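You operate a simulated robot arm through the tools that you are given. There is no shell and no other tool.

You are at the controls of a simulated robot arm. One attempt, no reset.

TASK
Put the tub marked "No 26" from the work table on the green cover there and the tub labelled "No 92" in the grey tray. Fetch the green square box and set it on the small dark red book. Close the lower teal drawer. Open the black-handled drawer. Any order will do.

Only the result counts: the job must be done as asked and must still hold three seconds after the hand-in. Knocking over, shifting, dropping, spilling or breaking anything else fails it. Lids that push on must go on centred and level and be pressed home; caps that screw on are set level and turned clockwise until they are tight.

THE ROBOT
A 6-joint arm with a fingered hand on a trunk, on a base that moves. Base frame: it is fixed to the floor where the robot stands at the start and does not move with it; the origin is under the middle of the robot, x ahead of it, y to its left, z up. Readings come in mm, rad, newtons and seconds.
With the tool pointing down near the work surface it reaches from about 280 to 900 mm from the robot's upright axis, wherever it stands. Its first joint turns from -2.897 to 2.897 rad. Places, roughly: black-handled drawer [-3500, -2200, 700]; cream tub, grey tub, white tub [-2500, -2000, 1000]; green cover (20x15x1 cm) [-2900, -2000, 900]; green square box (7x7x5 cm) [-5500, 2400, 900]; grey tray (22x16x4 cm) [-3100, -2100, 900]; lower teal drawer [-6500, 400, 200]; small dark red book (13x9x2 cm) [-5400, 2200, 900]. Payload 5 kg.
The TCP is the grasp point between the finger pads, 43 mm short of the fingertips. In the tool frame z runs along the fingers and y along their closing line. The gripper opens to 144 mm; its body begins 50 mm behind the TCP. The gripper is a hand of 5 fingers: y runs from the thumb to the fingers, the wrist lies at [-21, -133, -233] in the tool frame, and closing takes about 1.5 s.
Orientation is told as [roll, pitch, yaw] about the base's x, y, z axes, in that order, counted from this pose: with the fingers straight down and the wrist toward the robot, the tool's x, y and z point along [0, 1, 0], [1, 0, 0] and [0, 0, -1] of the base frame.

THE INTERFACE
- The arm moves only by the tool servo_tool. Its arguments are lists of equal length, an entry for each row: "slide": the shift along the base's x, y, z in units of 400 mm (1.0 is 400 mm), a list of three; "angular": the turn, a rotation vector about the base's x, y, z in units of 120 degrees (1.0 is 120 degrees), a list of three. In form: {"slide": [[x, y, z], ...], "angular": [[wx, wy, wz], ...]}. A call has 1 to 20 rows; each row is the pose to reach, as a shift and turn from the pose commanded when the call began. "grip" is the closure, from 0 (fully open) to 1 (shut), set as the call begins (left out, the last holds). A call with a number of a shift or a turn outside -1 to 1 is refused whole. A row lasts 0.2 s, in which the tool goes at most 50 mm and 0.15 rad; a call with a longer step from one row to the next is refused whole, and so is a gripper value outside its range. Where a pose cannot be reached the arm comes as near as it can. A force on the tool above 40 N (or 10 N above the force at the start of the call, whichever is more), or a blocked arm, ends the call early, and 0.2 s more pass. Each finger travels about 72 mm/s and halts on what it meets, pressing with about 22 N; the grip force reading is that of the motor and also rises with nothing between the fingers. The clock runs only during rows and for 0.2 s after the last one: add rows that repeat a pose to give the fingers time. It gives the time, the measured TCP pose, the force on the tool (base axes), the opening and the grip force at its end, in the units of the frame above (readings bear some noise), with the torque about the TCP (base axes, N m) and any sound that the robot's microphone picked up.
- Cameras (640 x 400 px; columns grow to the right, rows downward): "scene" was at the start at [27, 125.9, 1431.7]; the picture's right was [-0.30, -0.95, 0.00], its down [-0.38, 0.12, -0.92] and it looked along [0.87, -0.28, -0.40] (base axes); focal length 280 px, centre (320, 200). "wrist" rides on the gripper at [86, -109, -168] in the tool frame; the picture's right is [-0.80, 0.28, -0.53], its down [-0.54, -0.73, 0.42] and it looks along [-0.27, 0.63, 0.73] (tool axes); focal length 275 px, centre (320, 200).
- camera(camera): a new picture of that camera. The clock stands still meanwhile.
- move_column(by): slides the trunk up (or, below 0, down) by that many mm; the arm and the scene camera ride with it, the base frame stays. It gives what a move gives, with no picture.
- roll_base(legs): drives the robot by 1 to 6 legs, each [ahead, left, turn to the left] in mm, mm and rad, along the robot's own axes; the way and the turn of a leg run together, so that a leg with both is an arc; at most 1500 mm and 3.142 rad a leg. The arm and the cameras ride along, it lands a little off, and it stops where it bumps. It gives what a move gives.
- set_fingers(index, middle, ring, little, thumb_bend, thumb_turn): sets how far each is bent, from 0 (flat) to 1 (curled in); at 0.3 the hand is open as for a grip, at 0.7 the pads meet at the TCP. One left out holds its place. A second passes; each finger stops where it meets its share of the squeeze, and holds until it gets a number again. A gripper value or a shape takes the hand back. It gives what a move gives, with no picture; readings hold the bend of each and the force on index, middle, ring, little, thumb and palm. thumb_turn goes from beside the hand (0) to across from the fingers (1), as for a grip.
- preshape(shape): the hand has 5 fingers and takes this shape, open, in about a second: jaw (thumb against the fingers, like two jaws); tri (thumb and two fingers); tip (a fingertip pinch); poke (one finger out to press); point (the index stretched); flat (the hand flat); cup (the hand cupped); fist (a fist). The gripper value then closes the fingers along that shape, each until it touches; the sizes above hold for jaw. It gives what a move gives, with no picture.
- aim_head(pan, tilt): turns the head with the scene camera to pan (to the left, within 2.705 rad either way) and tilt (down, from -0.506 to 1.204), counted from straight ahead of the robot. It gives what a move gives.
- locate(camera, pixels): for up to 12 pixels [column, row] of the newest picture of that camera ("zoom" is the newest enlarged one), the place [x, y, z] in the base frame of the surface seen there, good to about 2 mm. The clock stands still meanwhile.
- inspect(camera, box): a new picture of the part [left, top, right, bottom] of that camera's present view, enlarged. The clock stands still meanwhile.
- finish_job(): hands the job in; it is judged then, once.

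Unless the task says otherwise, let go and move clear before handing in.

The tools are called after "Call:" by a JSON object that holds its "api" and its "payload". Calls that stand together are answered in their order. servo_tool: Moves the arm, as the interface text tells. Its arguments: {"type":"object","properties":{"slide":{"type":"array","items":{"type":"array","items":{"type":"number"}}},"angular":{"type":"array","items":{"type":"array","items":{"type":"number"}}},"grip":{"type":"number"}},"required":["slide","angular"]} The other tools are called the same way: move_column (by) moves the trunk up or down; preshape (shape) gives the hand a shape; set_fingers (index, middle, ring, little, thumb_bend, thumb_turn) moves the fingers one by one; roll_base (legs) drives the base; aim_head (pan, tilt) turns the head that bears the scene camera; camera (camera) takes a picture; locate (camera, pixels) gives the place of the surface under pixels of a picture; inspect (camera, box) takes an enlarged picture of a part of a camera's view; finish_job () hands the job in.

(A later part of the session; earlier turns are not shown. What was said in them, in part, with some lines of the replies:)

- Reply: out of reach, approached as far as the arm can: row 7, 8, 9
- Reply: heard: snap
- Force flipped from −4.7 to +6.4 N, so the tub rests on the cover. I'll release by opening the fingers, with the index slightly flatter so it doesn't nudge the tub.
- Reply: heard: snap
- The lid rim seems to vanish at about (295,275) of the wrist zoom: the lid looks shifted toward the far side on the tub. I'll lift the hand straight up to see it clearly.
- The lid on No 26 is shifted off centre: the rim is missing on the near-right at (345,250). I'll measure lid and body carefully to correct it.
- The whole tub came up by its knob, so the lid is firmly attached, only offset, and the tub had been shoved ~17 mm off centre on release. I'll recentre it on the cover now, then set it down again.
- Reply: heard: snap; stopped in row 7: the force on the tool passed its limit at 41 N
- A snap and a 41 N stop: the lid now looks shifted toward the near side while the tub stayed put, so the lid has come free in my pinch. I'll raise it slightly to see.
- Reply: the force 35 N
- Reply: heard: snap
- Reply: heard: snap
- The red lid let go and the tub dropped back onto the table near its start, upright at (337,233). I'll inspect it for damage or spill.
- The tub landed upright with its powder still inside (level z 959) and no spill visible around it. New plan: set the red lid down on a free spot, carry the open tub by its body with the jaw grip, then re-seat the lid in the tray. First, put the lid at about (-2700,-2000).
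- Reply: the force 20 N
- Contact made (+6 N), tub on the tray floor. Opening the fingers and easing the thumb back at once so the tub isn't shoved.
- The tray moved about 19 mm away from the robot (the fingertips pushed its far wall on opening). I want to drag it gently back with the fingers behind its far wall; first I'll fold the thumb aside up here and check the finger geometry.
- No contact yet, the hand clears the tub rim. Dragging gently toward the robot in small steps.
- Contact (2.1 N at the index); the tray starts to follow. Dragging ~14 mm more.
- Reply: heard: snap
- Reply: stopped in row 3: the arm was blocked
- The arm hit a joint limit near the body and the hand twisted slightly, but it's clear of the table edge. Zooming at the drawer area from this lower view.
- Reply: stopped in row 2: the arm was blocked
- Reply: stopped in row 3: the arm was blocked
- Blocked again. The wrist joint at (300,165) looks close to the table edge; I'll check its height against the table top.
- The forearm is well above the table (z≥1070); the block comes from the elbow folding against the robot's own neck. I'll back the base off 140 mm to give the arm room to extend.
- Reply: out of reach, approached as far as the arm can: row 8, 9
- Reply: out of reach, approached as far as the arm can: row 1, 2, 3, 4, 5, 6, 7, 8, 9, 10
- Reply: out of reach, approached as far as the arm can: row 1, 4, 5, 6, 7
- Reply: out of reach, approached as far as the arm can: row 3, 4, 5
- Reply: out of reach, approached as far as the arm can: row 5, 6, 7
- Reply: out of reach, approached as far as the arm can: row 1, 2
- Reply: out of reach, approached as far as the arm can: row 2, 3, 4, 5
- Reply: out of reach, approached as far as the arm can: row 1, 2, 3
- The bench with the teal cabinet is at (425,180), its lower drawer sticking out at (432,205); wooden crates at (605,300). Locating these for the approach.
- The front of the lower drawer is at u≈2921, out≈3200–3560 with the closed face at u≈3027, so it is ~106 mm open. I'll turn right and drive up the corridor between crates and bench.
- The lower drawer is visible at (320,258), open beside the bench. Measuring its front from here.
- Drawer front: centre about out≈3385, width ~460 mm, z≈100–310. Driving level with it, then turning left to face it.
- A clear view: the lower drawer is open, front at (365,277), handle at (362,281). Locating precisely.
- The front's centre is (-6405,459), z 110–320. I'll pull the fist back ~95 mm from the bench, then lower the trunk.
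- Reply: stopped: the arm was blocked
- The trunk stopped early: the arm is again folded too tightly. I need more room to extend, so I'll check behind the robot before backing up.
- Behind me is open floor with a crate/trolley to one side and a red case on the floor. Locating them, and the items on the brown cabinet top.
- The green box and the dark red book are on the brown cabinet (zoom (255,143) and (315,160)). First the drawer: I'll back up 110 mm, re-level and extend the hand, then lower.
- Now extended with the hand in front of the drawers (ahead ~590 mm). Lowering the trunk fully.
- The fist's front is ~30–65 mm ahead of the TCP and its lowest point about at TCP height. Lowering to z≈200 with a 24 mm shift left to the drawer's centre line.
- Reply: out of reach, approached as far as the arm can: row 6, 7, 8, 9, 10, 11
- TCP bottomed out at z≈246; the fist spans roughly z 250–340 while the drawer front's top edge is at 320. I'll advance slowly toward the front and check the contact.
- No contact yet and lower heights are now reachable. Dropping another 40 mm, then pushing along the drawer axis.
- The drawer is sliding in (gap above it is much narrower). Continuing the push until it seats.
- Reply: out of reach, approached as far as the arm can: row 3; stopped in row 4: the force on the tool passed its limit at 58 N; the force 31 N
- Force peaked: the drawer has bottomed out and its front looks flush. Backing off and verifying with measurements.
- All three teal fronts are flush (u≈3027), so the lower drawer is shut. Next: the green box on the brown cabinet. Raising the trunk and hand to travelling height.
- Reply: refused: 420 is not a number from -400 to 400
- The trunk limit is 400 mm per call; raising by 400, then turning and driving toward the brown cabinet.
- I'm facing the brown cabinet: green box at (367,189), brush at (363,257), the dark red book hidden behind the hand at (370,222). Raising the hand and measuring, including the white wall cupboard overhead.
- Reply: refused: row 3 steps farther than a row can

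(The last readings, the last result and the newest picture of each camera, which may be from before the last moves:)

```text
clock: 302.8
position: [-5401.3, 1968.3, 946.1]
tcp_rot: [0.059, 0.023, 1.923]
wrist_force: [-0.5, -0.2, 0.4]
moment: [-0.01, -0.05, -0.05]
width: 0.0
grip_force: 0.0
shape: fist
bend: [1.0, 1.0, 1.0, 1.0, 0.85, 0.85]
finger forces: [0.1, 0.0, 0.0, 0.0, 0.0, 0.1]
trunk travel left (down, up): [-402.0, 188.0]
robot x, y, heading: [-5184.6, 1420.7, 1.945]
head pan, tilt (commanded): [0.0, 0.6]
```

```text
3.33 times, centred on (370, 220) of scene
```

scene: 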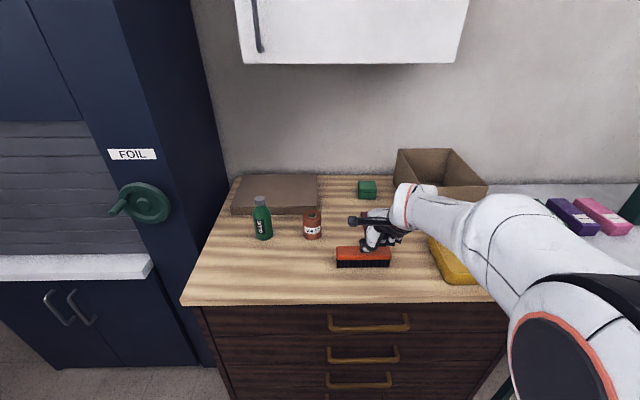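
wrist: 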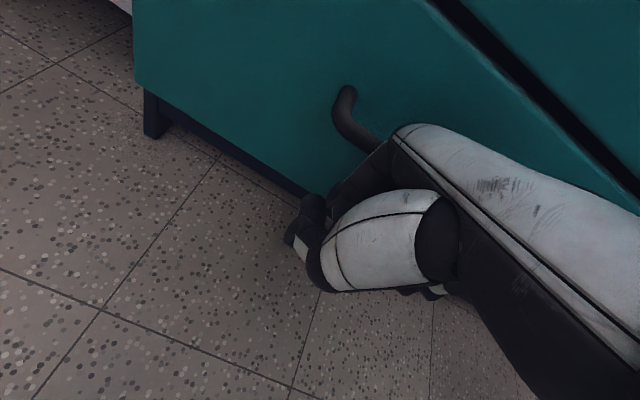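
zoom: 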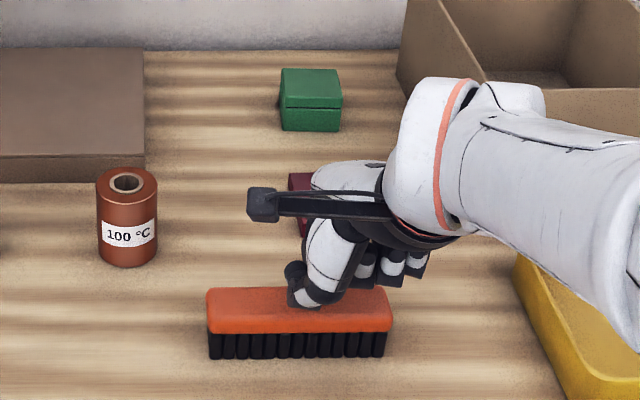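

The wall cupboard's underside is at z≈1365, its front at out≈4723, so I must reach in under it at moderate height. Raising and pulling the hand back first to expose the book.

Call:
{"api": "servo_tool", "payload": {"slide": [[0, 0, 0.1], [0, 0, 0.2], [0.02, -0.05, 0.29], [0.04, -0.1, 0.35], [0.045, -0.11, 0.35]], "angular": [[0, 0, 0], [0, 0, 0], [0, 0, 0], [0, 0, 0], [0, 0, 0]]}}

Call:
{"api": "inspect", "payload": {"camera": "scene", "box": [290, 150, 450, 280]}}

Call:
{"api": "camera", "payload": {"camera": "wrist"}}

```text
clock: 304.0
position: [-5384.2, 1925.5, 1086.3]
tcp_rot: [0.058, 0.022, 1.923]
wrist_force: [0.7, -1.1, 1.2]
moment: [0.05, 0.01, -0.03]
width: 0.0
grip_force: 0.1
shape: fist
bend: [1.0, 1.0, 1.0, 1.0, 0.85, 0.85]
finger forces: [0.0, 0.1, 0.1, 0.1, 0.0, 0.0]
trunk travel left (down, up): [-402.0, 188.0]
robot x, y, heading: [-5181.6, 1421.0, 1.937]
head pan, tilt (commanded): [0.0, 0.6]
```

```text
3.08 times, centred on (370, 215) of scene
```

zoom: 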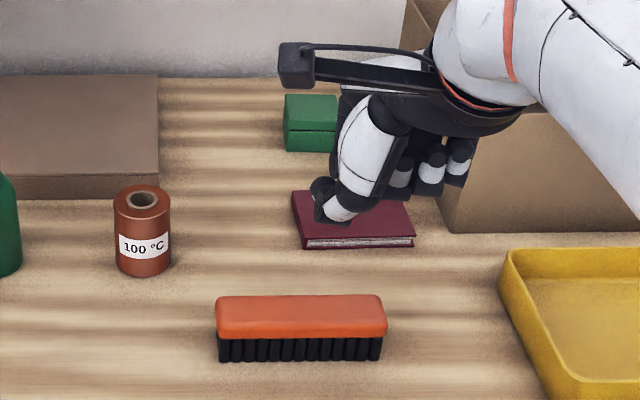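

```text
taken
```

wrist: 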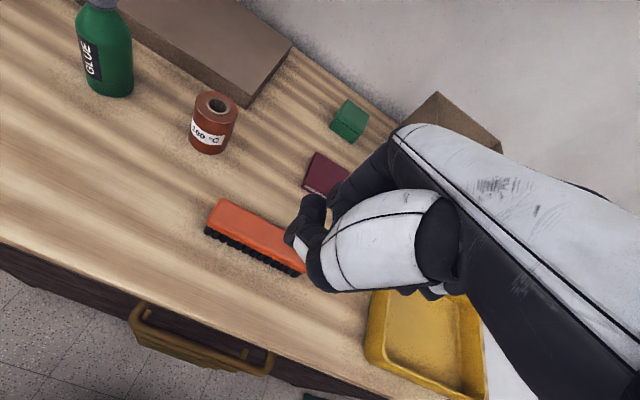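

Book and box are partly visible. I'll move the hand ~200 mm to the right so the scene camera sees both clearly.

Call:
{"api": "servo_tool", "payload": {"slide": [[0.1, 0.038, 0], [0.2, 0.077, 0], [0.3, 0.116, 0], [0.4, 0.155, 0], [0.47, 0.18, 0], [0.47, 0.18, 0]], "angular": [[0, 0, -0.03], [0, 0, -0.06], [0, 0, -0.09], [0, 0, -0.12], [0, 0, -0.14], [0, 0, -0.14]]}}

Call:
{"api": "inspect", "payload": {"camera": "scene", "box": [300, 160, 420, 260]}}

Call:
{"api": "locate", "payload": {"camera": "zoom", "pixels": [[232, 72], [302, 72], [308, 110], [234, 110], [268, 90], [270, 130], [244, 200], [374, 198], [384, 250], [256, 255], [315, 225], [320, 265]]}}

```text
clock: 305.4
position: [-5193.6, 1996.6, 1084.2]
tcp_rot: [0.057, 0.022, 1.629]
wrist_force: [0.1, 0.2, 0.2]
moment: [-0.02, 0.03, 0.02]
width: 0.0
grip_force: 0.0
shape: fist
bend: [1.0, 1.0, 1.0, 1.0, 0.85, 0.85]
finger forces: [0.1, 0.0, 0.0, 0.0, 0.0, 0.0]
trunk travel left (down, up): [-402.0, 188.0]
robot x, y, heading: [-5180.6, 1419.9, 1.943]
head pan, tilt (commanded): [0.0, 0.6]
```

```text
4.00 times, centred on (360, 210) of scene
```

zoom: 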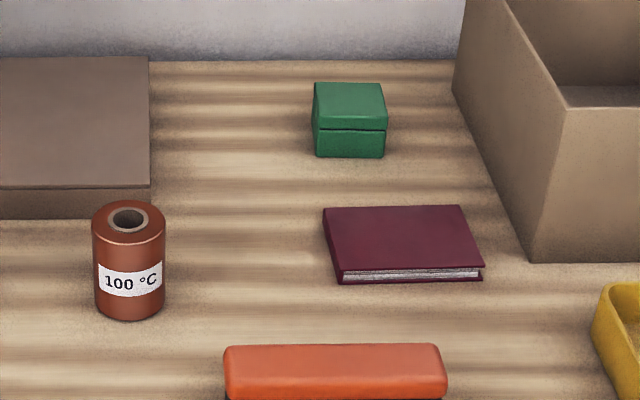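

```text
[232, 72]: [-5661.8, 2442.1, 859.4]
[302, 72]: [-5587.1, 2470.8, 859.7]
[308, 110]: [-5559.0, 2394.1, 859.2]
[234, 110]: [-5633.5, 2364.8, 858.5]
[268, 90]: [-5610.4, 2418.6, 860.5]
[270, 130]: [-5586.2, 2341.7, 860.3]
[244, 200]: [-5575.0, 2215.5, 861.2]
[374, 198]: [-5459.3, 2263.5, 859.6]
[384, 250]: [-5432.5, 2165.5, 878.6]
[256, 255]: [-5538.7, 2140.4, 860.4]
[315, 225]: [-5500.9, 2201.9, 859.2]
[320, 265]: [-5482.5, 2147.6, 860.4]
```

Now with correct pixel positions from this zoom.

Call:
{"api": "locate", "payload": {"camera": "zoom", "pixels": [[317, 87], [380, 86], [384, 124], [319, 126], [350, 105], [350, 150], [326, 212], [459, 209], [479, 262], [344, 267], [400, 238], [410, 277]]}}

Call:
{"api": "locate", "payload": {"camera": "zoom", "pixels": [[350, 85], [350, 126], [322, 152], [382, 155], [316, 105], [385, 105], [128, 200], [230, 350], [440, 350], [460, 90], [535, 255], [145, 60]]}}

```text
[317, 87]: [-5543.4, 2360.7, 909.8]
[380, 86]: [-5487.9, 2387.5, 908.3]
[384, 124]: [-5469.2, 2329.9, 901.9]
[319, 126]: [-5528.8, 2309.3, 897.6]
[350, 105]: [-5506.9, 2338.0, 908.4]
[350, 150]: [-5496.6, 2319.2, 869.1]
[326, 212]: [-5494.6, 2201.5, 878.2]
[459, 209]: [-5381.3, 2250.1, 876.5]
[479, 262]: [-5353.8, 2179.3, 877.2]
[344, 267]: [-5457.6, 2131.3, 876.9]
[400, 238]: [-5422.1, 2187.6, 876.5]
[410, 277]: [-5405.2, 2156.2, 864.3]
```

```text
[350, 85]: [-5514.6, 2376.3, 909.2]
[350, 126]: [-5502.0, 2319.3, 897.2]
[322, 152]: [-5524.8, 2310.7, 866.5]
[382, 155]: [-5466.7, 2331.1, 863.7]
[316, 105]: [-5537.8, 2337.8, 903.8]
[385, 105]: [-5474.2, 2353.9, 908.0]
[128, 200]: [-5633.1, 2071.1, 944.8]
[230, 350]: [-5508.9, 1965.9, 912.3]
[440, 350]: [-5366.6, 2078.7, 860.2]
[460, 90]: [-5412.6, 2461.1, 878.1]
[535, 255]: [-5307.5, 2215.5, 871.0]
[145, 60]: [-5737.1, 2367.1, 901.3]
```

Box: centre (-5506,2347), top z 909.5, 70 mm square, aligned with the room. Book: centre (-5422,2190.6), top z 877. The box is ~1 m from the robot, so I'll bring the hand back to centre and drive closer (keeping clear of the cabinet front).

Call:
{"api": "servo_tool", "payload": {"slide": [[-0.1, -0.038, 0], [-0.2, -0.077, 0], [-0.3, -0.116, 0], [-0.4, -0.155, 0], [-0.45, -0.172, 0], [-0.45, -0.172, 0]], "angular": [[-0.005, 0, 0.03], [-0.01, 0, 0.06], [-0.015, 0, 0.09], [-0.02, 0, 0.12], [-0.025, 0, 0.14], [-0.025, 0, 0.14]]}}

Call:
{"api": "roll_base", "payload": {"legs": [[140, -25, 0.015]]}}

Call:
{"api": "aim_head", "payload": {"pan": 0.0, "tilt": 0.65}}

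Call:
{"api": "camera", "payload": {"camera": "scene"}}

```text
clock: 306.8
position: [-5375.4, 1926.4, 1086.6]
tcp_rot: [0.068, 0.072, 1.923]
wrist_force: [0.3, 0.3, 0.7]
moment: [-0.01, -0.02, -0.01]
width: 0.1
grip_force: 0.1
shape: fist
bend: [1.0, 1.0, 1.0, 1.0, 0.85, 0.85]
finger forces: [0.0, 0.0, 0.0, 0.1, 0.0, 0.0]
trunk travel left (down, up): [-402.0, 188.0]
robot x, y, heading: [-5182.3, 1417.5, 1.942]
head pan, tilt (commanded): [0.0, 0.6]
```

```text
clock: 308.2
position: [-5410.7, 2064.9, 1086.9]
tcp_rot: [0.067, 0.074, 1.938]
wrist_force: [0.0, 0.8, 0.2]
moment: [0.02, 0.02, 0.02]
width: 0.0
grip_force: 0.0
shape: fist
bend: [1.0, 1.0, 1.0, 1.0, 0.85, 0.85]
finger forces: [0.0, 0.0, 0.0, 0.1, 0.0, 0.0]
trunk travel left (down, up): [-402.0, 188.0]
robot x, y, heading: [-5213.4, 1559.6, 1.958]
head pan, tilt (commanded): [0.0, 0.6]
```

```text
clock: 308.8
position: [-5410.6, 2063.5, 1086.2]
tcp_rot: [0.069, 0.074, 1.939]
wrist_force: [0.7, 0.1, 0.3]
moment: [0.01, -0.01, -0.02]
width: 0.0
grip_force: 0.0
shape: fist
bend: [1.0, 1.0, 1.0, 1.0, 0.85, 0.85]
finger forces: [0.1, 0.1, 0.0, 0.1, 0.0, 0.0]
trunk travel left (down, up): [-402.0, 188.0]
robot x, y, heading: [-5211.3, 1563.4, 1.955]
head pan, tilt (commanded): [0.0, 0.649]
```

```text
taken
```

scene: 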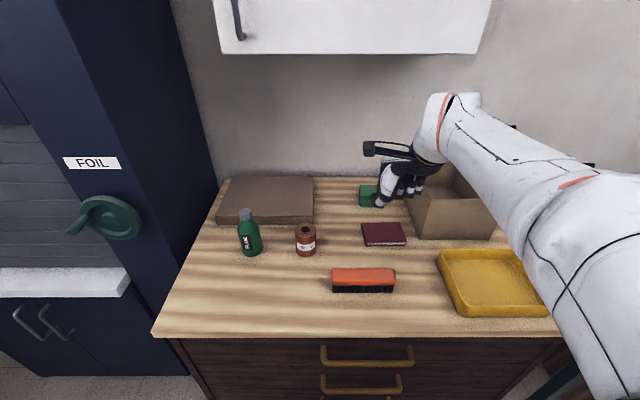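

The robot is now ~860 mm from the box position. I'll raise the trunk 60 mm, open the hand to a preset jaw, level it, and move over the box under the cupboard.

Call:
{"api": "move_column", "payload": {"by": 60}}

Call:
{"api": "preshape", "payload": {"shape": "jaw"}}

Call:
{"api": "set_fingers", "payload": {"index": 0.4, "middle": 0.4, "ring": 0.4, "little": 0.4, "thumb_bend": 0.3, "thumb_turn": 1.0}}

Call:
{"api": "servo_tool", "payload": {"slide": [[-0.01, 0.02, -0.1], [-0.02, 0.05, -0.2], [-0.03, 0.08, -0.3], [-0.06, 0.16, -0.34], [-0.1, 0.26, -0.34], [-0.14, 0.36, -0.34], [-0.17, 0.46, -0.34], [-0.2, 0.56, -0.34], [-0.2, 0.56, -0.34]], "angular": [[0.0147, -0.0059, 0.0032], [0.0295, -0.0119, 0.0063], [0.0442, -0.0178, 0.0095], [0.0442, -0.0178, 0.0095], [0.0442, -0.0178, 0.0095], [0.0442, -0.0178, 0.0095], [0.0442, -0.0178, 0.0095], [0.0442, -0.0178, 0.0095], [0.0442, -0.0178, 0.0095]]}}

Call:
{"api": "camera", "payload": {"camera": "wrist"}}

Call:
{"api": "camera", "payload": {"camera": "scene"}}

```text
clock: 309.8
position: [-5410.6, 2064.1, 1146.8]
tcp_rot: [0.068, 0.073, 1.938]
wrist_force: [0.1, 0.4, 0.7]
moment: [-0.01, 0.01, 0.0]
width: 0.0
grip_force: 0.1
shape: fist
bend: [1.0, 1.0, 1.0, 1.0, 0.85, 0.85]
finger forces: [0.0, 0.1, 0.1, 0.1, 0.0, 0.0]
trunk travel left (down, up): [-462.0, 128.0]
robot x, y, heading: [-5211.5, 1563.6, 1.956]
head pan, tilt (commanded): [0.0, 0.649]
```

```text
clock: 310.7
position: [-5411.3, 2065.6, 1147.2]
tcp_rot: [0.068, 0.073, 1.937]
wrist_force: [-0.7, -0.2, -1.1]
moment: [-0.02, 0.01, -0.03]
width: 143.8
grip_force: 0.1
shape: jaw
bend: [0.3, 0.3, 0.3, 0.3, 0.3, 0.97]
finger forces: [0.0, 0.1, 0.0, 0.0, 0.0, 0.1]
trunk travel left (down, up): [-462.0, 128.0]
robot x, y, heading: [-5212.0, 1561.8, 1.956]
head pan, tilt (commanded): [0.0, 0.649]
```

```text
clock: 311.7
position: [-5410.1, 2064.7, 1145.9]
tcp_rot: [0.068, 0.075, 1.938]
wrist_force: [0.2, 0.1, 0.0]
moment: [-0.01, -0.01, 0.0]
width: 132.2
grip_force: 0.1
shape: fingers
bend: [0.4, 0.4, 0.4, 0.4, 0.3, 0.97]
finger forces: [0.0, 0.0, 0.0, 0.0, 0.0, 0.0]
trunk travel left (down, up): [-462.0, 128.0]
robot x, y, heading: [-5210.6, 1560.6, 1.95]
head pan, tilt (commanded): [0.0, 0.649]
```

```text
clock: 313.7
position: [-5491.8, 2288.2, 1011.0]
tcp_rot: [-0.001, 0.001, 1.954]
wrist_force: [-0.2, -0.4, -1.0]
moment: [0.0, -0.02, 0.01]
width: 131.9
grip_force: 0.1
shape: fingers
bend: [0.4, 0.4, 0.4, 0.4, 0.3, 0.97]
finger forces: [0.1, 0.1, 0.0, 0.0, 0.0, 0.0]
trunk travel left (down, up): [-462.0, 128.0]
robot x, y, heading: [-5212.9, 1558.8, 1.956]
head pan, tilt (commanded): [0.0, 0.649]
```

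```text
taken
```

wrist: 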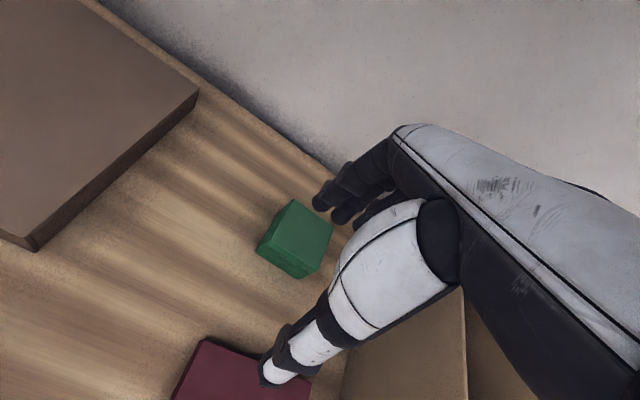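

```text
taken
```

scene: 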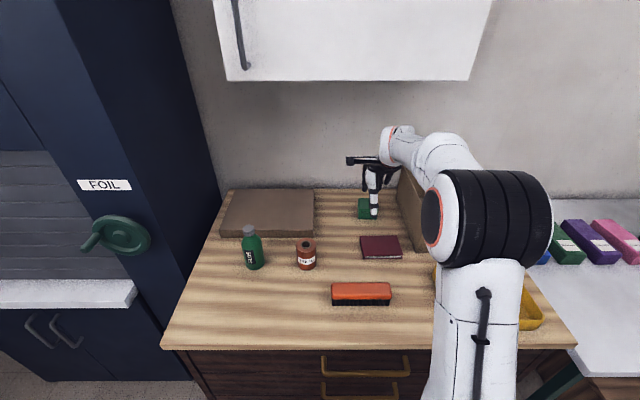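

Hand level at (-5492,2288,1011), green box visible at (295,238). Measuring the box from the wrist view.

Call:
{"api": "inspect", "payload": {"camera": "wrist", "box": [220, 170, 380, 300]}}

Call:
{"api": "locate", "payload": {"camera": "wrist", "pixels": [[293, 202], [330, 222], [322, 262], [272, 238], [258, 248], [302, 276], [300, 225], [290, 265], [310, 240], [280, 225], [315, 198], [345, 210]]}}

```text
3.08 times, centred on (300, 235) of wrist
```

zoom: 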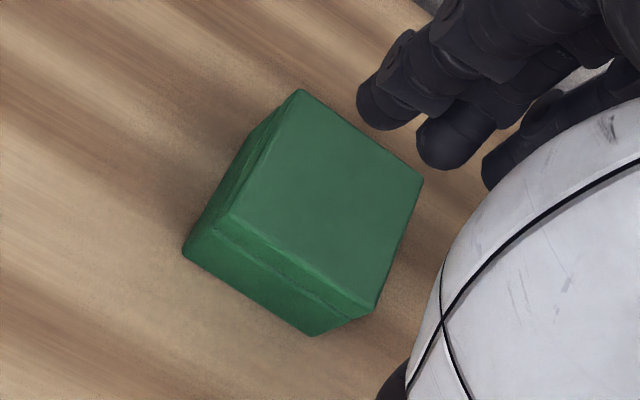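

```text
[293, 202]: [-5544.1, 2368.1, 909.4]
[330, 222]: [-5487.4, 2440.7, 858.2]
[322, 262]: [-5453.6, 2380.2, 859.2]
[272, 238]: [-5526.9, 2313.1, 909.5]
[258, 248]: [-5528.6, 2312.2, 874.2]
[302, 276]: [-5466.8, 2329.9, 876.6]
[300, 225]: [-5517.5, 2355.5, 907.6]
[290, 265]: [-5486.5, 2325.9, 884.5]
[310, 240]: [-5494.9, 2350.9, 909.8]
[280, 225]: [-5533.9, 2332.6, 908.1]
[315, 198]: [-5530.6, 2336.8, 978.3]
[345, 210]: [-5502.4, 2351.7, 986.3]
```

Box centre ≈ (-5507,2349). I'll move so it sits between thumb and fingers and descend part-way.

Call:
{"api": "set_fingers", "payload": {"thumb_bend": 0.26}}

Call:
{"api": "servo_tool", "payload": {"slide": [[-0.03, 0.08, 0], [-0.06, 0.15, 0], [-0.0735, 0.186, 0], [-0.0735, 0.186, -0.08], [-0.0735, 0.186, -0.15], [-0.0735, 0.186, -0.19], [-0.0735, 0.186, -0.19]], "angular": [[0, 0, 0], [0, 0, 0], [0, 0, 0], [0, 0, 0], [0, 0, 0], [0, 0, 0], [0, 0, 0]]}}

Call:
{"api": "camera", "payload": {"camera": "wrist"}}

Call:
{"api": "inspect", "payload": {"camera": "scene", "box": [320, 130, 430, 240]}}

```text
clock: 314.7
position: [-5492.0, 2289.3, 1010.9]
tcp_rot: [-0.002, 0.002, 1.955]
wrist_force: [-0.5, 0.5, -0.4]
moment: [0.0, -0.01, -0.05]
width: 136.6
grip_force: 0.1
shape: fingers
bend: [0.4, 0.4, 0.4, 0.4, 0.26, 0.97]
finger forces: [0.1, 0.1, 0.1, 0.0, 0.1, 0.0]
trunk travel left (down, up): [-462.0, 128.0]
robot x, y, heading: [-5209.3, 1558.5, 1.957]
head pan, tilt (commanded): [0.0, 0.649]
```

```text
clock: 316.3
position: [-5519.4, 2363.4, 933.7]
tcp_rot: [-0.001, 0.001, 1.954]
wrist_force: [-0.4, -0.2, -0.3]
moment: [-0.04, -0.01, -0.02]
width: 136.8
grip_force: 0.1
shape: fingers
bend: [0.4, 0.4, 0.4, 0.4, 0.26, 0.97]
finger forces: [0.1, 0.0, 0.1, 0.1, 0.0, 0.0]
trunk travel left (down, up): [-462.0, 128.0]
robot x, y, heading: [-5211.9, 1561.2, 1.956]
head pan, tilt (commanded): [0.0, 0.649]
```

```text
taken
```

wrist: 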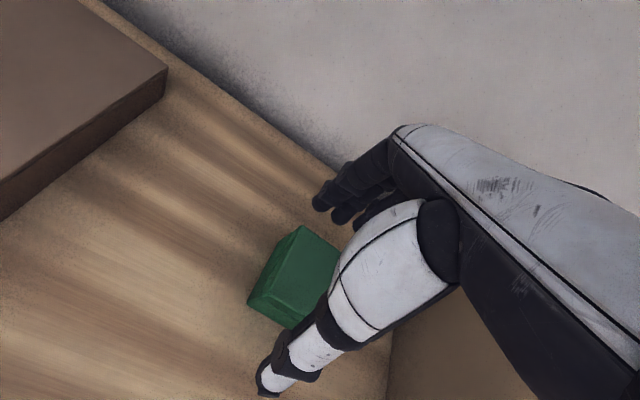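

```text
3.64 times, centred on (375, 185) of scene
```

zoom: 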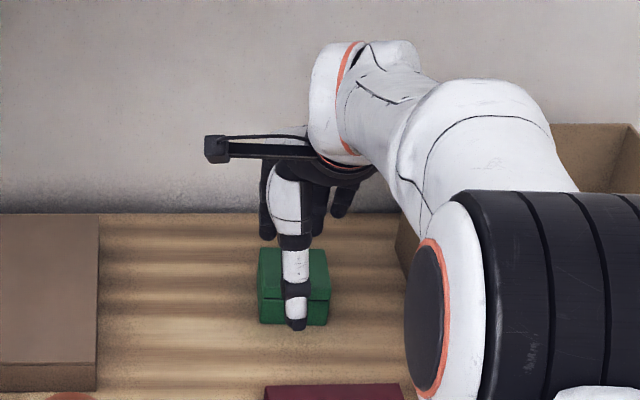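

The thumb is in front of the box and the fingers behind. Descending the last ~32 mm slowly.

Call:
{"api": "servo_tool", "payload": {"slide": [[0, 0, -0.025], [0, 0, -0.05], [0, 0, -0.065], [0, 0, -0.078], [0, 0, -0.078]], "angular": [[0, 0, 0], [0, 0, 0], [0, 0, 0], [0, 0, 0], [0, 0, 0]]}}

Call:
{"api": "inspect", "payload": {"camera": "wrist", "box": [210, 170, 420, 400]}}

Call:
{"api": "inspect", "payload": {"camera": "scene", "box": [320, 130, 430, 240]}}

```text
clock: 317.5
position: [-5520.0, 2363.3, 906.9]
tcp_rot: [-0.002, -0.004, 1.956]
wrist_force: [0.2, -0.6, 14.7]
moment: [0.99, 0.17, 0.0]
width: 137.0
grip_force: 7.8
shape: fingers
bend: [0.4, 0.39, 0.4, 0.4, 0.26, 0.97]
finger forces: [0.0, 15.6, 0.0, 0.0, 0.0, 0.1]
trunk travel left (down, up): [-462.0, 128.0]
robot x, y, heading: [-5210.9, 1560.3, 1.955]
head pan, tilt (commanded): [0.0, 0.649]
```

```text
1.74 times, centred on (315, 285) of wrist
```

zoom: 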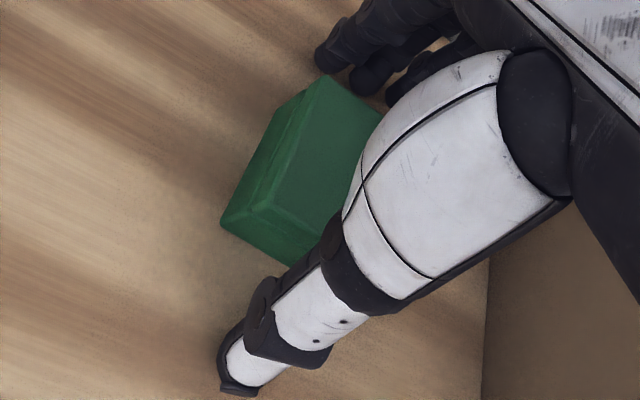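

```text
3.64 times, centred on (375, 185) of scene
```

zoom: 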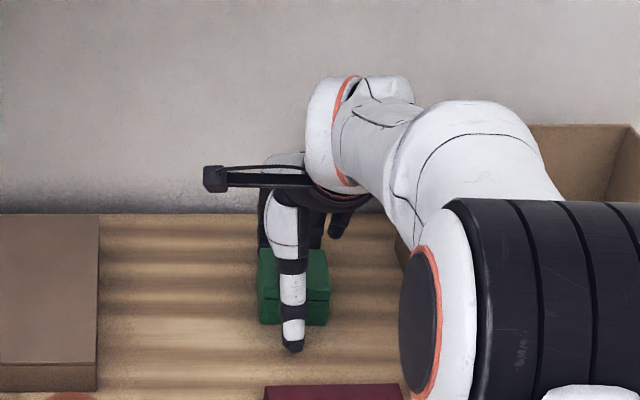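

The middle fingertip touched the table (15.6 N) at z 907. Raising 7 mm, then closing the fingers against the thumb.

Call:
{"api": "servo_tool", "payload": {"slide": [[0, 0, 0.012], [0, 0, 0.025], [0, 0, 0.025]], "angular": [[0, 0, 0], [0, 0, 0], [0, 0, 0]]}}

Call:
{"api": "set_fingers", "payload": {"index": 0.75, "middle": 0.75, "ring": 0.75, "little": 0.5, "thumb_bend": 0.33}}

Call:
{"api": "inspect", "payload": {"camera": "wrist", "box": [210, 170, 420, 400]}}

Call:
{"api": "inspect", "payload": {"camera": "scene", "box": [320, 130, 430, 240]}}

```text
clock: 318.3
position: [-5520.7, 2362.0, 912.5]
tcp_rot: [-0.003, 0.004, 1.957]
wrist_force: [0.6, 0.5, 0.4]
moment: [-0.02, -0.01, 0.02]
width: 136.8
grip_force: 0.1
shape: fingers
bend: [0.4, 0.4, 0.4, 0.4, 0.26, 0.97]
finger forces: [0.1, 0.0, 0.0, 0.0, 0.0, 0.0]
trunk travel left (down, up): [-462.0, 128.0]
robot x, y, heading: [-5210.5, 1560.3, 1.953]
head pan, tilt (commanded): [0.0, 0.649]
```

```text
clock: 319.3
position: [-5520.4, 2363.8, 913.3]
tcp_rot: [-0.002, 0.002, 1.954]
wrist_force: [-1.5, 0.4, -0.9]
moment: [0.04, 0.02, -0.02]
width: 85.4
grip_force: 19.9
shape: fingers
bend: [0.73, 0.74, 0.74, 0.5, 0.25, 0.96]
finger forces: [7.6, 6.0, 5.8, 0.0, 21.0, 0.0]
trunk travel left (down, up): [-462.0, 128.0]
robot x, y, heading: [-5213.1, 1561.7, 1.954]
head pan, tilt (commanded): [0.0, 0.649]
```

```text
1.74 times, centred on (315, 285) of wrist
```

zoom: 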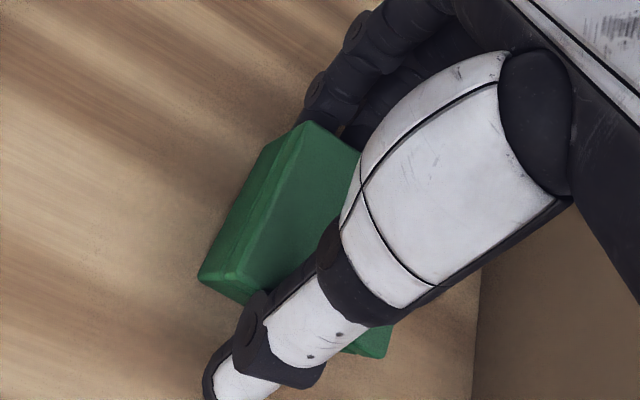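

```text
3.64 times, centred on (375, 185) of scene
```

zoom: 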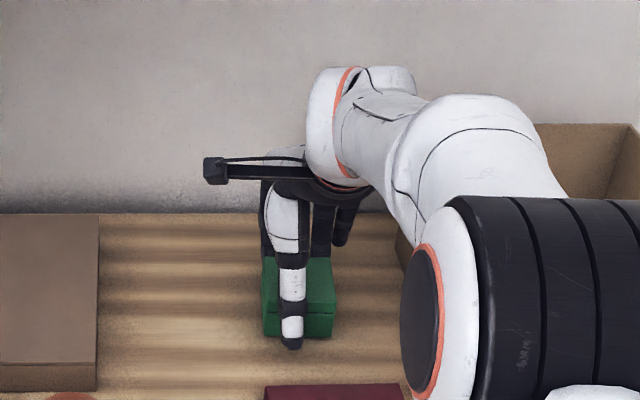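

Balanced grip (fingers 6–7.6 N, thumb 21 N). Lifting a little to check that the whole box comes up, not just a lid.

Call:
{"api": "servo_tool", "payload": {"slide": [[0, 0, 0.01], [0, 0, 0.025], [0, 0, 0.045], [0, 0, 0.045]], "angular": [[0, 0, 0], [0, 0, 0], [0, 0, 0], [0, 0, 0]]}}

Call:
{"api": "inspect", "payload": {"camera": "wrist", "box": [210, 170, 420, 400]}}

Call:
{"api": "inspect", "payload": {"camera": "scene", "box": [330, 160, 420, 240]}}

```text
clock: 320.3
position: [-5520.7, 2362.1, 930.4]
tcp_rot: [-0.002, 0.001, 1.955]
wrist_force: [-0.1, -0.4, -0.9]
moment: [0.06, 0.02, -0.01]
width: 85.6
grip_force: 20.2
shape: fingers
bend: [0.73, 0.74, 0.74, 0.5, 0.25, 0.96]
finger forces: [7.5, 5.9, 5.8, 0.0, 21.0, 0.0]
trunk travel left (down, up): [-462.0, 128.0]
robot x, y, heading: [-5211.9, 1563.6, 1.957]
head pan, tilt (commanded): [0.0, 0.649]
```

```text
1.74 times, centred on (315, 285) of wrist
```

zoom: 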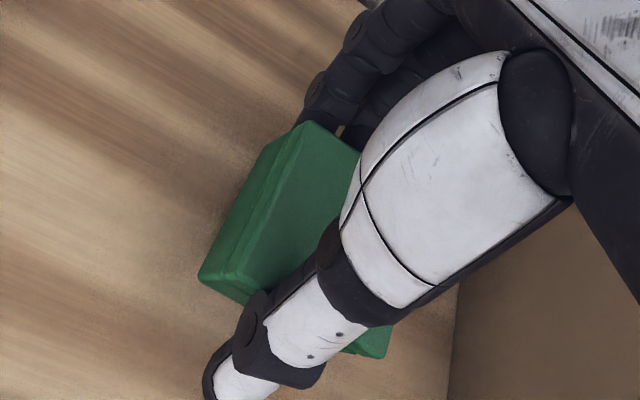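

```text
5.00 times, centred on (375, 200) of scene
```

zoom: 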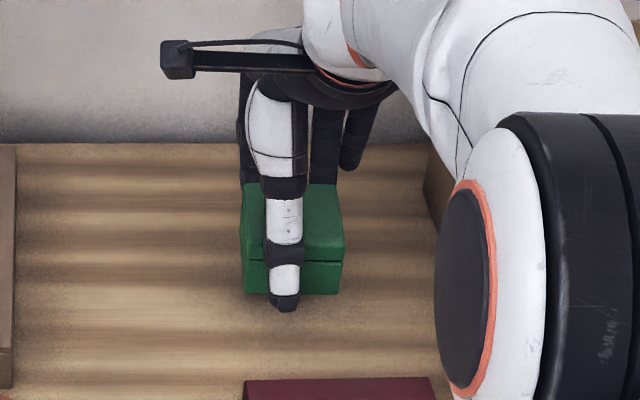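

The whole box is up and level. Measuring its position relative to the TCP.

Call:
{"api": "locate", "payload": {"camera": "zoom", "pixels": [[250, 190], [335, 190], [340, 240], [255, 240], [330, 255], [250, 285], [335, 290], [245, 230], [300, 200], [310, 235]]}}

Call:
{"api": "inspect", "payload": {"camera": "wrist", "box": [210, 170, 420, 400]}}

Call:
{"api": "locate", "payload": {"camera": "zoom", "pixels": [[312, 128], [242, 268], [300, 190], [270, 240], [330, 150], [245, 240], [260, 190], [215, 270], [370, 345], [235, 285], [350, 160], [320, 220]]}}

```text
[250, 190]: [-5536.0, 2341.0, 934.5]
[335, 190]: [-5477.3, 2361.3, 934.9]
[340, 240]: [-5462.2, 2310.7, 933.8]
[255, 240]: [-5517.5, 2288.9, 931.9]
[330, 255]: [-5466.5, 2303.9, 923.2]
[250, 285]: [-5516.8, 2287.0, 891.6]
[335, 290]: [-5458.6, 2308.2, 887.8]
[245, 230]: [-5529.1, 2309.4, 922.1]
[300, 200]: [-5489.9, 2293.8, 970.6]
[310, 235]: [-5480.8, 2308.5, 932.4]
```

```text
1.74 times, centred on (315, 285) of wrist
```

zoom: 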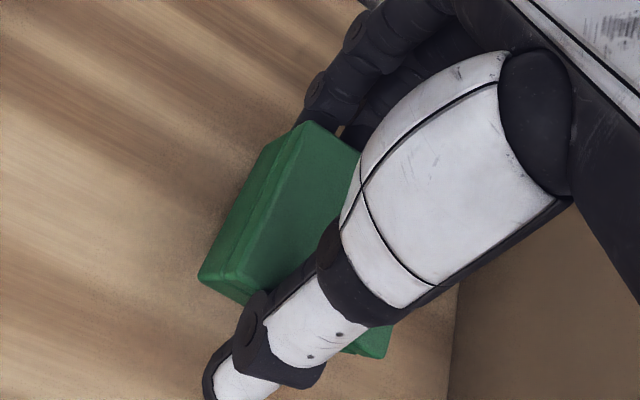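

```text
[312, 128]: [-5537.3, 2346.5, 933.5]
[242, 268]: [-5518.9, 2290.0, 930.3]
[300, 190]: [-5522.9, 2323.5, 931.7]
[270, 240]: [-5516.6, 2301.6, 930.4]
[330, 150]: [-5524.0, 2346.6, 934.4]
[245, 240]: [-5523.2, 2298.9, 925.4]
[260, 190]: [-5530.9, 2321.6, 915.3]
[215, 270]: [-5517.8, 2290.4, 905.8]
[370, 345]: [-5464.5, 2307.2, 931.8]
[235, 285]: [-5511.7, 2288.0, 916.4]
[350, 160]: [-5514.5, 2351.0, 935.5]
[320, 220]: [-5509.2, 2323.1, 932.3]
```

Box centre relative to the TCP is about (21.5,-35.5) mm, with a slight 3.5° tilt. I'll raise it, level it with a small rotation and move over the book's centre (-5422,2190.6).

Call:
{"api": "servo_tool", "payload": {"slide": [[0, 0, 0.05], [0, 0, 0.1], [0.04, -0.07, 0.1], [0.08, -0.14, 0.1], [0.12, -0.21, 0.1], [0.16, -0.28, 0.1], [0.19, -0.335, 0.1], [0.19, -0.335, 0.1]], "angular": [[-0.013, -0.0054, 0], [-0.0265, -0.0108, 0], [-0.0265, -0.0108, 0], [-0.0265, -0.0108, 0], [-0.0265, -0.0108, 0], [-0.0265, -0.0108, 0], [-0.0265, -0.0108, 0], [-0.0265, -0.0108, 0]]}}

Call:
{"api": "camera", "payload": {"camera": "wrist"}}

Call:
{"api": "inspect", "payload": {"camera": "scene", "box": [330, 180, 430, 280]}}

```text
clock: 322.1
position: [-5443.7, 2228.3, 969.7]
tcp_rot: [-0.001, 0.062, 1.955]
wrist_force: [0.0, -1.4, -1.0]
moment: [0.05, 0.05, -0.03]
width: 85.2
grip_force: 19.4
shape: fingers
bend: [0.74, 0.74, 0.74, 0.5, 0.25, 0.96]
finger forces: [7.6, 5.9, 5.7, 0.1, 20.9, 0.1]
trunk travel left (down, up): [-462.0, 128.0]
robot x, y, heading: [-5212.2, 1560.4, 1.954]
head pan, tilt (commanded): [0.0, 0.649]
```

```text
taken
```

wrist: 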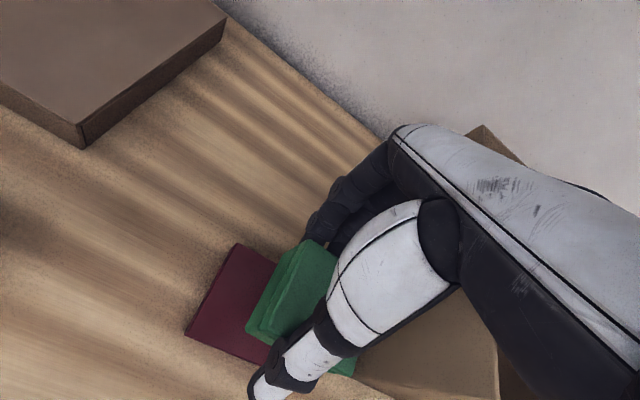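

```text
4.00 times, centred on (380, 230) of scene
```

zoom: 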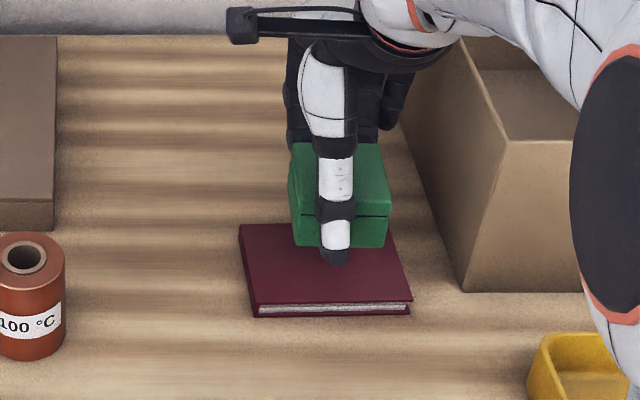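

Box is over the book. Measuring both in this view.

Call:
{"api": "locate", "payload": {"camera": "zoom", "pixels": [[297, 205], [386, 207], [377, 148], [294, 150], [300, 240], [384, 242], [242, 230], [388, 230], [408, 298], [258, 302], [340, 290], [370, 180]]}}

```text
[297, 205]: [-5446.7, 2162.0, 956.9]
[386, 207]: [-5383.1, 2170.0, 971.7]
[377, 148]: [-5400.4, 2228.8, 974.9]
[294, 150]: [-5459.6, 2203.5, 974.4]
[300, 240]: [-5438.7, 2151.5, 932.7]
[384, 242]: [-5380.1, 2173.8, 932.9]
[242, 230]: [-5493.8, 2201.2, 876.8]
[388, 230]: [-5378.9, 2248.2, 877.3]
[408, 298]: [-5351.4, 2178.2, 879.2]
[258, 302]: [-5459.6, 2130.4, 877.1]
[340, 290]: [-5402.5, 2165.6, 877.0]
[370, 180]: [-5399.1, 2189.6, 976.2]
```

Box centre (-5420.6,2189) sits exactly over the book centre (-5420.9,2189.5). Lowering ~48 mm, slowly at the end.

Call:
{"api": "servo_tool", "payload": {"slide": [[0, 0, -0.04], [0, 0, -0.075], [0, 0, -0.095], [0, 0, -0.105], [0, 0, -0.112], [0, 0, -0.117], [0, 0, -0.12], [0, 0, -0.12]], "angular": [[0, 0, 0], [0, 0, 0], [0, 0, 0], [0, 0, 0], [0, 0, 0], [0, 0, 0], [0, 0, 0], [0, 0, 0]]}}

Call:
{"api": "inspect", "payload": {"camera": "scene", "box": [330, 180, 430, 280]}}

Call:
{"api": "inspect", "payload": {"camera": "wrist", "box": [170, 200, 390, 400]}}

```text
clock: 323.9
position: [-5444.2, 2229.5, 922.5]
tcp_rot: [-0.001, 0.06, 1.954]
wrist_force: [0.1, 0.7, 0.3]
moment: [-0.12, 0.01, 0.01]
width: 85.3
grip_force: 20.2
shape: fingers
bend: [0.74, 0.74, 0.74, 0.5, 0.25, 0.96]
finger forces: [7.9, 5.8, 5.3, 0.1, 21.2, 0.0]
trunk travel left (down, up): [-462.0, 128.0]
robot x, y, heading: [-5206.5, 1557.9, 1.959]
head pan, tilt (commanded): [0.0, 0.649]
```

```text
4.00 times, centred on (380, 230) of scene
```

zoom: 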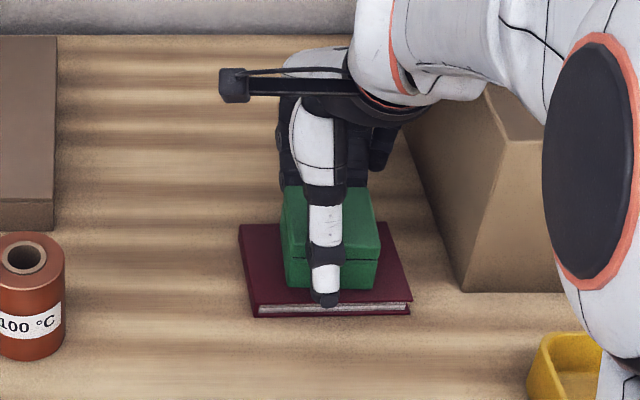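

```text
2.00 times, centred on (280, 300) of wrist
```

zoom: 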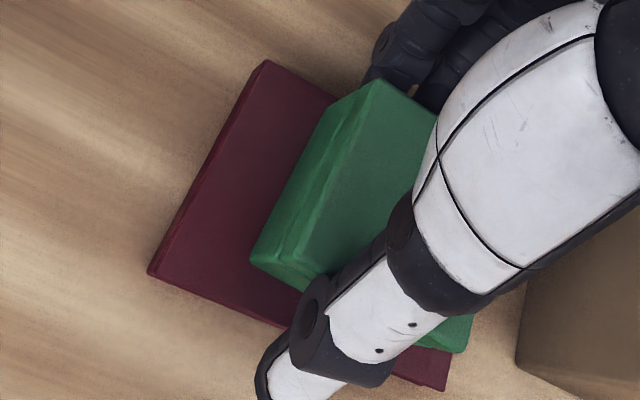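

The weight is off the tool (−1.0 → +0.3 N): the box rests on the book. I'll ease 1 mm lower, retract the thumb first (fingers are at their set limit so won't shove), then open the fingers.

Call:
{"api": "servo_tool", "payload": {"slide": [[0, 0, -0.002], [0, 0, -0.002]], "angular": [[0, 0, 0], [0, 0, 0]]}}

Call:
{"api": "set_fingers", "payload": {"thumb_bend": 0.12}}

Call:
{"api": "set_fingers", "payload": {"index": 0.45, "middle": 0.45, "ring": 0.45, "little": 0.4}}

Call:
{"api": "inspect", "payload": {"camera": "scene", "box": [330, 180, 430, 280]}}

Call:
{"api": "inspect", "payload": {"camera": "wrist", "box": [170, 200, 390, 400]}}

```text
clock: 324.5
position: [-5443.0, 2229.3, 922.2]
tcp_rot: [-0.001, 0.061, 1.954]
wrist_force: [0.7, 1.0, 5.4]
moment: [-0.4, -0.03, 0.04]
width: 85.4
grip_force: 19.7
shape: fingers
bend: [0.74, 0.74, 0.74, 0.5, 0.25, 0.96]
finger forces: [8.3, 5.4, 4.8, 0.1, 22.1, 0.0]
trunk travel left (down, up): [-462.0, 128.0]
robot x, y, heading: [-5210.1, 1564.7, 1.954]
head pan, tilt (commanded): [0.0, 0.649]
```

```text
clock: 325.5
position: [-5444.4, 2228.8, 921.7]
tcp_rot: [-0.001, 0.061, 1.955]
wrist_force: [0.7, 0.7, -1.1]
moment: [0.05, 0.02, -0.02]
width: 91.1
grip_force: 6.1
shape: fingers
bend: [0.75, 0.75, 0.75, 0.5, 0.09, 0.97]
finger forces: [2.7, 1.6, 1.7, 0.1, 6.1, 0.1]
trunk travel left (down, up): [-462.0, 128.0]
robot x, y, heading: [-5213.0, 1558.4, 1.954]
head pan, tilt (commanded): [0.0, 0.649]
```

```text
clock: 326.5
position: [-5445.3, 2228.0, 921.9]
tcp_rot: [-0.003, 0.061, 1.955]
wrist_force: [-0.3, 0.0, 0.2]
moment: [-0.01, -0.01, -0.02]
width: 143.8
grip_force: 0.3
shape: fingers
bend: [0.45, 0.45, 0.45, 0.4, 0.11, 0.98]
finger forces: [0.1, 0.0, 0.1, 0.1, 0.5, 0.1]
trunk travel left (down, up): [-462.0, 128.0]
robot x, y, heading: [-5209.9, 1559.2, 1.958]
head pan, tilt (commanded): [0.0, 0.649]
```

```text
4.00 times, centred on (380, 230) of scene
```

zoom: 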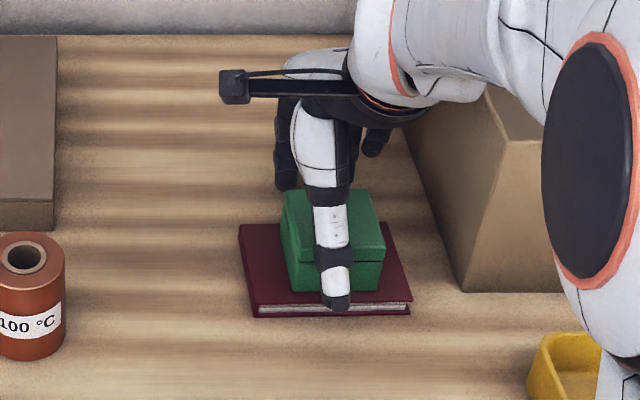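

```text
2.00 times, centred on (280, 300) of wrist
```

zoom: 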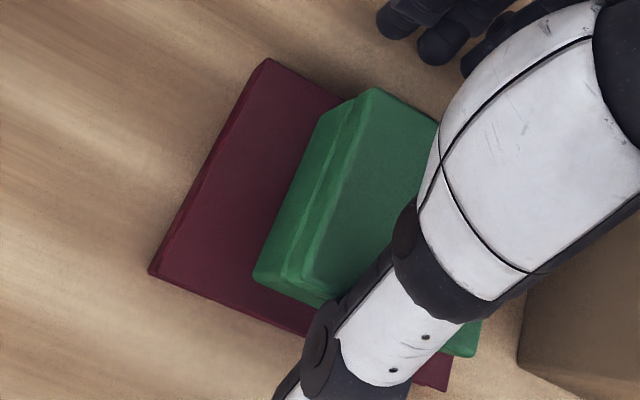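

Released; the thumb still grazes the box (0.5 N). I'll shift the hand 10 mm toward the robot, then rise straight up.

Call:
{"api": "servo_tool", "payload": {"slide": [[0.005, -0.012, 0], [0.0095, -0.023, 0], [0.0095, -0.023, 0.05], [0.0095, -0.023, 0.12], [0.0095, -0.023, 0.2], [0.0095, -0.023, 0.25], [0.0095, -0.023, 0.25]], "angular": [[0, 0, 0], [0, 0, 0], [0, 0, 0], [0, 0, 0], [0, 0, 0], [0, 0, 0], [0, 0, 0]]}}

Call:
{"api": "servo_tool", "payload": {"slide": [[0.04, -0.09, 0.02], [0.08, -0.19, 0.04], [0.12, -0.29, 0.06], [0.16, -0.39, 0.08], [0.2, -0.49, 0.1], [0.22, -0.54, 0.1], [0.22, -0.54, 0.1]], "angular": [[0, 0, 0], [0, 0, 0], [0, 0, 0], [0, 0, 0], [0, 0, 0], [0, 0, 0], [0, 0, 0]]}}

Call:
{"api": "camera", "payload": {"camera": "scene"}}

Call:
{"api": "inspect", "payload": {"camera": "wrist", "box": [150, 100, 450, 300]}}

```text
clock: 328.1
position: [-5440.2, 2218.6, 1022.2]
tcp_rot: [-0.003, 0.062, 1.954]
wrist_force: [-0.4, -0.4, 0.2]
moment: [0.02, 0.01, 0.0]
width: 143.8
grip_force: 0.0
shape: fingers
bend: [0.45, 0.45, 0.45, 0.4, 0.12, 0.98]
finger forces: [0.1, 0.0, 0.1, 0.0, 0.1, 0.1]
trunk travel left (down, up): [-462.0, 128.0]
robot x, y, heading: [-5213.3, 1558.4, 1.955]
head pan, tilt (commanded): [0.0, 0.649]
```

```text
clock: 329.7
position: [-5352.2, 2003.7, 1063.4]
tcp_rot: [-0.002, 0.06, 1.954]
wrist_force: [-0.2, 0.1, -0.8]
moment: [0.0, -0.02, -0.01]
width: 144.0
grip_force: 0.1
shape: fingers
bend: [0.45, 0.45, 0.45, 0.4, 0.12, 0.98]
finger forces: [0.1, 0.1, 0.0, 0.0, 0.0, 0.0]
trunk travel left (down, up): [-462.0, 128.0]
robot x, y, heading: [-5210.5, 1561.1, 1.953]
head pan, tilt (commanded): [0.0, 0.649]
```

```text
taken
```

scene: 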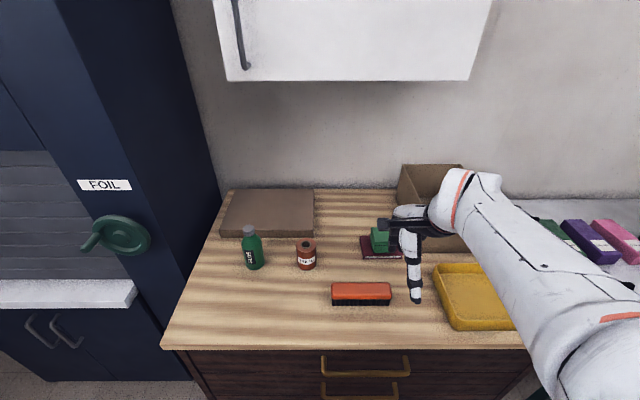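

```text
2.00 times, centred on (300, 200) of wrist
```

zoom: 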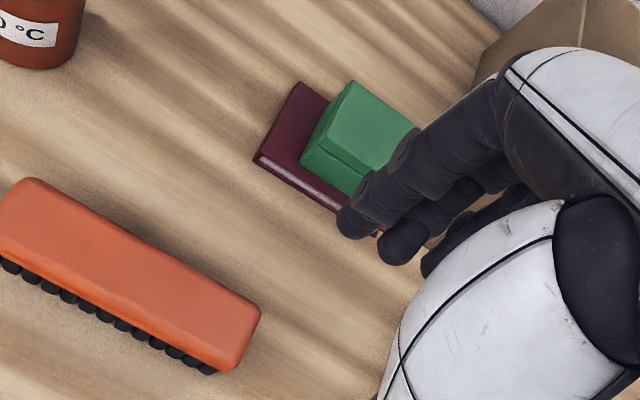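

The green box sits on the book. I'll draw the hand and base back and inspect it unobstructed.

Call:
{"api": "roll_base", "payload": {"legs": [[-250, 0, 0]]}}

Call:
{"api": "inspect", "payload": {"camera": "scene", "box": [330, 150, 430, 250]}}

Call:
{"api": "camera", "payload": {"camera": "scene"}}

```text
clock: 331.5
position: [-5259.4, 1772.2, 1063.3]
tcp_rot: [-0.002, 0.061, 1.957]
wrist_force: [-0.1, 0.1, 0.3]
moment: [-0.03, 0.03, 0.01]
width: 143.5
grip_force: 0.1
shape: fingers
bend: [0.45, 0.45, 0.45, 0.4, 0.12, 0.98]
finger forces: [0.1, 0.0, 0.0, 0.0, 0.1, 0.0]
trunk travel left (down, up): [-462.0, 128.0]
robot x, y, heading: [-5115.3, 1325.8, 1.959]
head pan, tilt (commanded): [0.0, 0.649]
```

```text
4.00 times, centred on (380, 200) of scene
```

zoom: 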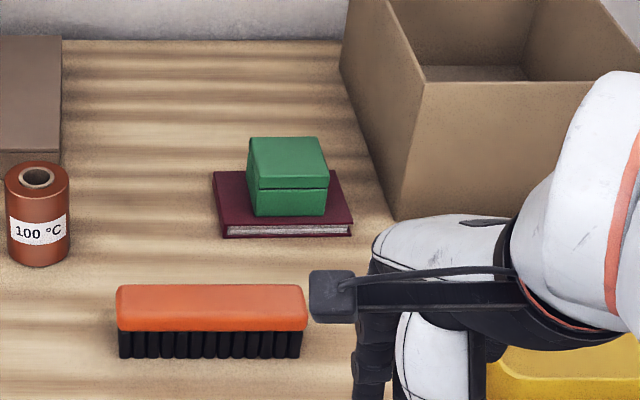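

```text
taken
```

scene: 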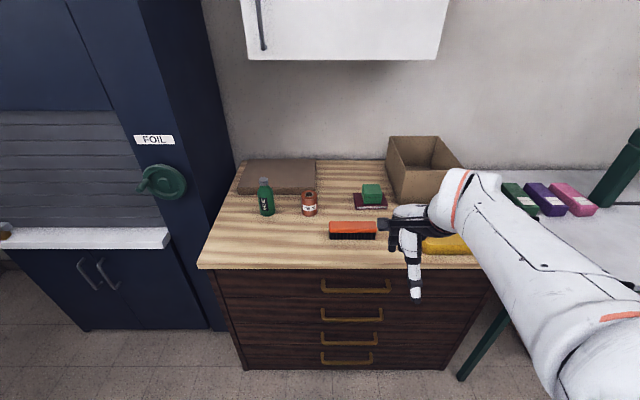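

The box is centred on the book and nothing else moved. A last look at the teal drawers and back at the work table from here.

Call:
{"api": "aim_head", "payload": {"pan": 1.8, "tilt": 0.45}}

Call:
{"api": "inspect", "payload": {"camera": "scene", "box": [200, 100, 440, 300]}}

Call:
{"api": "aim_head", "payload": {"pan": 2.7, "tilt": 0.2}}

Call:
{"api": "camera", "payload": {"camera": "scene"}}

```text
clock: 333.3
position: [-5259.8, 1772.0, 1064.0]
tcp_rot: [-0.001, 0.062, 1.958]
wrist_force: [0.3, 0.2, 0.8]
moment: [0.02, -0.03, -0.02]
width: 143.6
grip_force: 0.1
shape: fingers
bend: [0.45, 0.45, 0.45, 0.4, 0.12, 0.98]
finger forces: [0.1, 0.0, 0.0, 0.1, 0.0, 0.0]
trunk travel left (down, up): [-462.0, 128.0]
robot x, y, heading: [-5117.0, 1333.7, 1.959]
head pan, tilt (commanded): [1.799, 0.45]
```

```text
2.00 times, centred on (320, 200) of scene
```

zoom: 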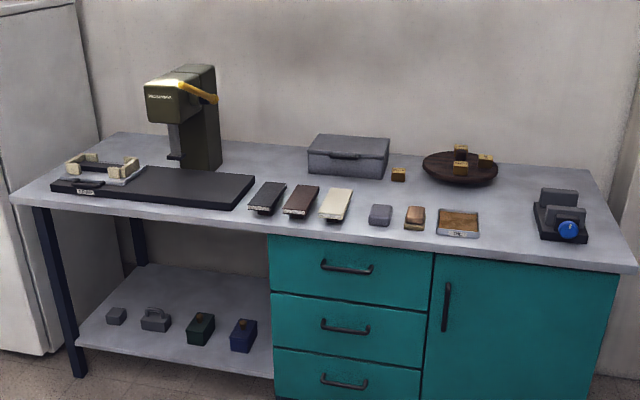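

```text
clock: 334.5
position: [-5258.7, 1772.9, 1063.1]
tcp_rot: [-0.001, 0.062, 1.956]
wrist_force: [0.4, 0.2, 0.4]
moment: [0.0, 0.02, 0.02]
width: 143.5
grip_force: 0.0
shape: fingers
bend: [0.45, 0.45, 0.45, 0.4, 0.12, 0.98]
finger forces: [0.0, 0.0, 0.0, 0.0, 0.0, 0.0]
trunk travel left (down, up): [-462.0, 128.0]
robot x, y, heading: [-5117.2, 1326.0, 1.957]
head pan, tilt (commanded): [2.7, 0.201]
```

```text
taken
```

scene: 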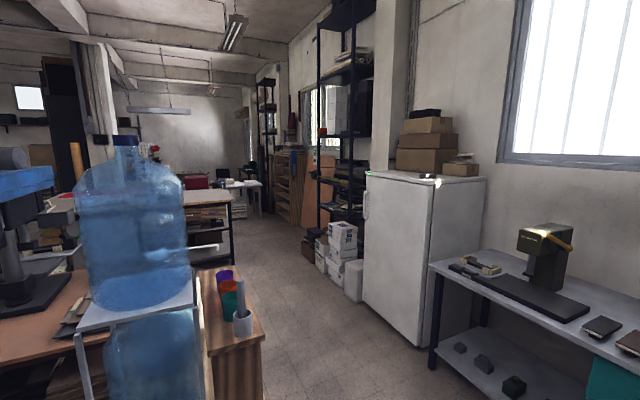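

I didn't get a fresh look at the work table: the water bottles block it from here. When I last saw it, after opening the drawer, both tubs were in place, and no bump was reported as I drove away. From here the teal drawer is shut and the green box sits centred on the book. The hand is empty and clear, so I'm handing in.

Call:
{"api": "finish_job", "payload": {}}

```text
The job is handed in.
```

I finished all five parts and handed the job in. I don't have the result of the judging.

- **Tub No 26:** it is on the green cover with its blue lid on. The lid slipped off centre when I first gripped the tub, so I put it back centred and pressed it until it snapped.
- **Tub No 92:** it is in the grey tray with its red lid on and snapped. While I was carrying it by the knob, the lid came off and the tub dropped about 160 mm onto the table. It landed upright and I saw no spilled powder. I then carried it by its body and refitted the lid.
- **Grey tray:** I pushed it about 18 mm while setting No 92 down, then pulled it back to within about 2 mm of where it started.
- **Green square box:** it sits centred on the small dark red book.
- **Lower teal drawer:** it is closed, flush with the other fronts.
- **Black-handled drawer:** it is open about 255 mm.

The drop of No 92 and the brief tray shift are the two events most likely to count against the job. I also did not see the work table again just before handing in. My last clear views of it, during and just after opening the drawer, showed both tubs in place and the drawer open.
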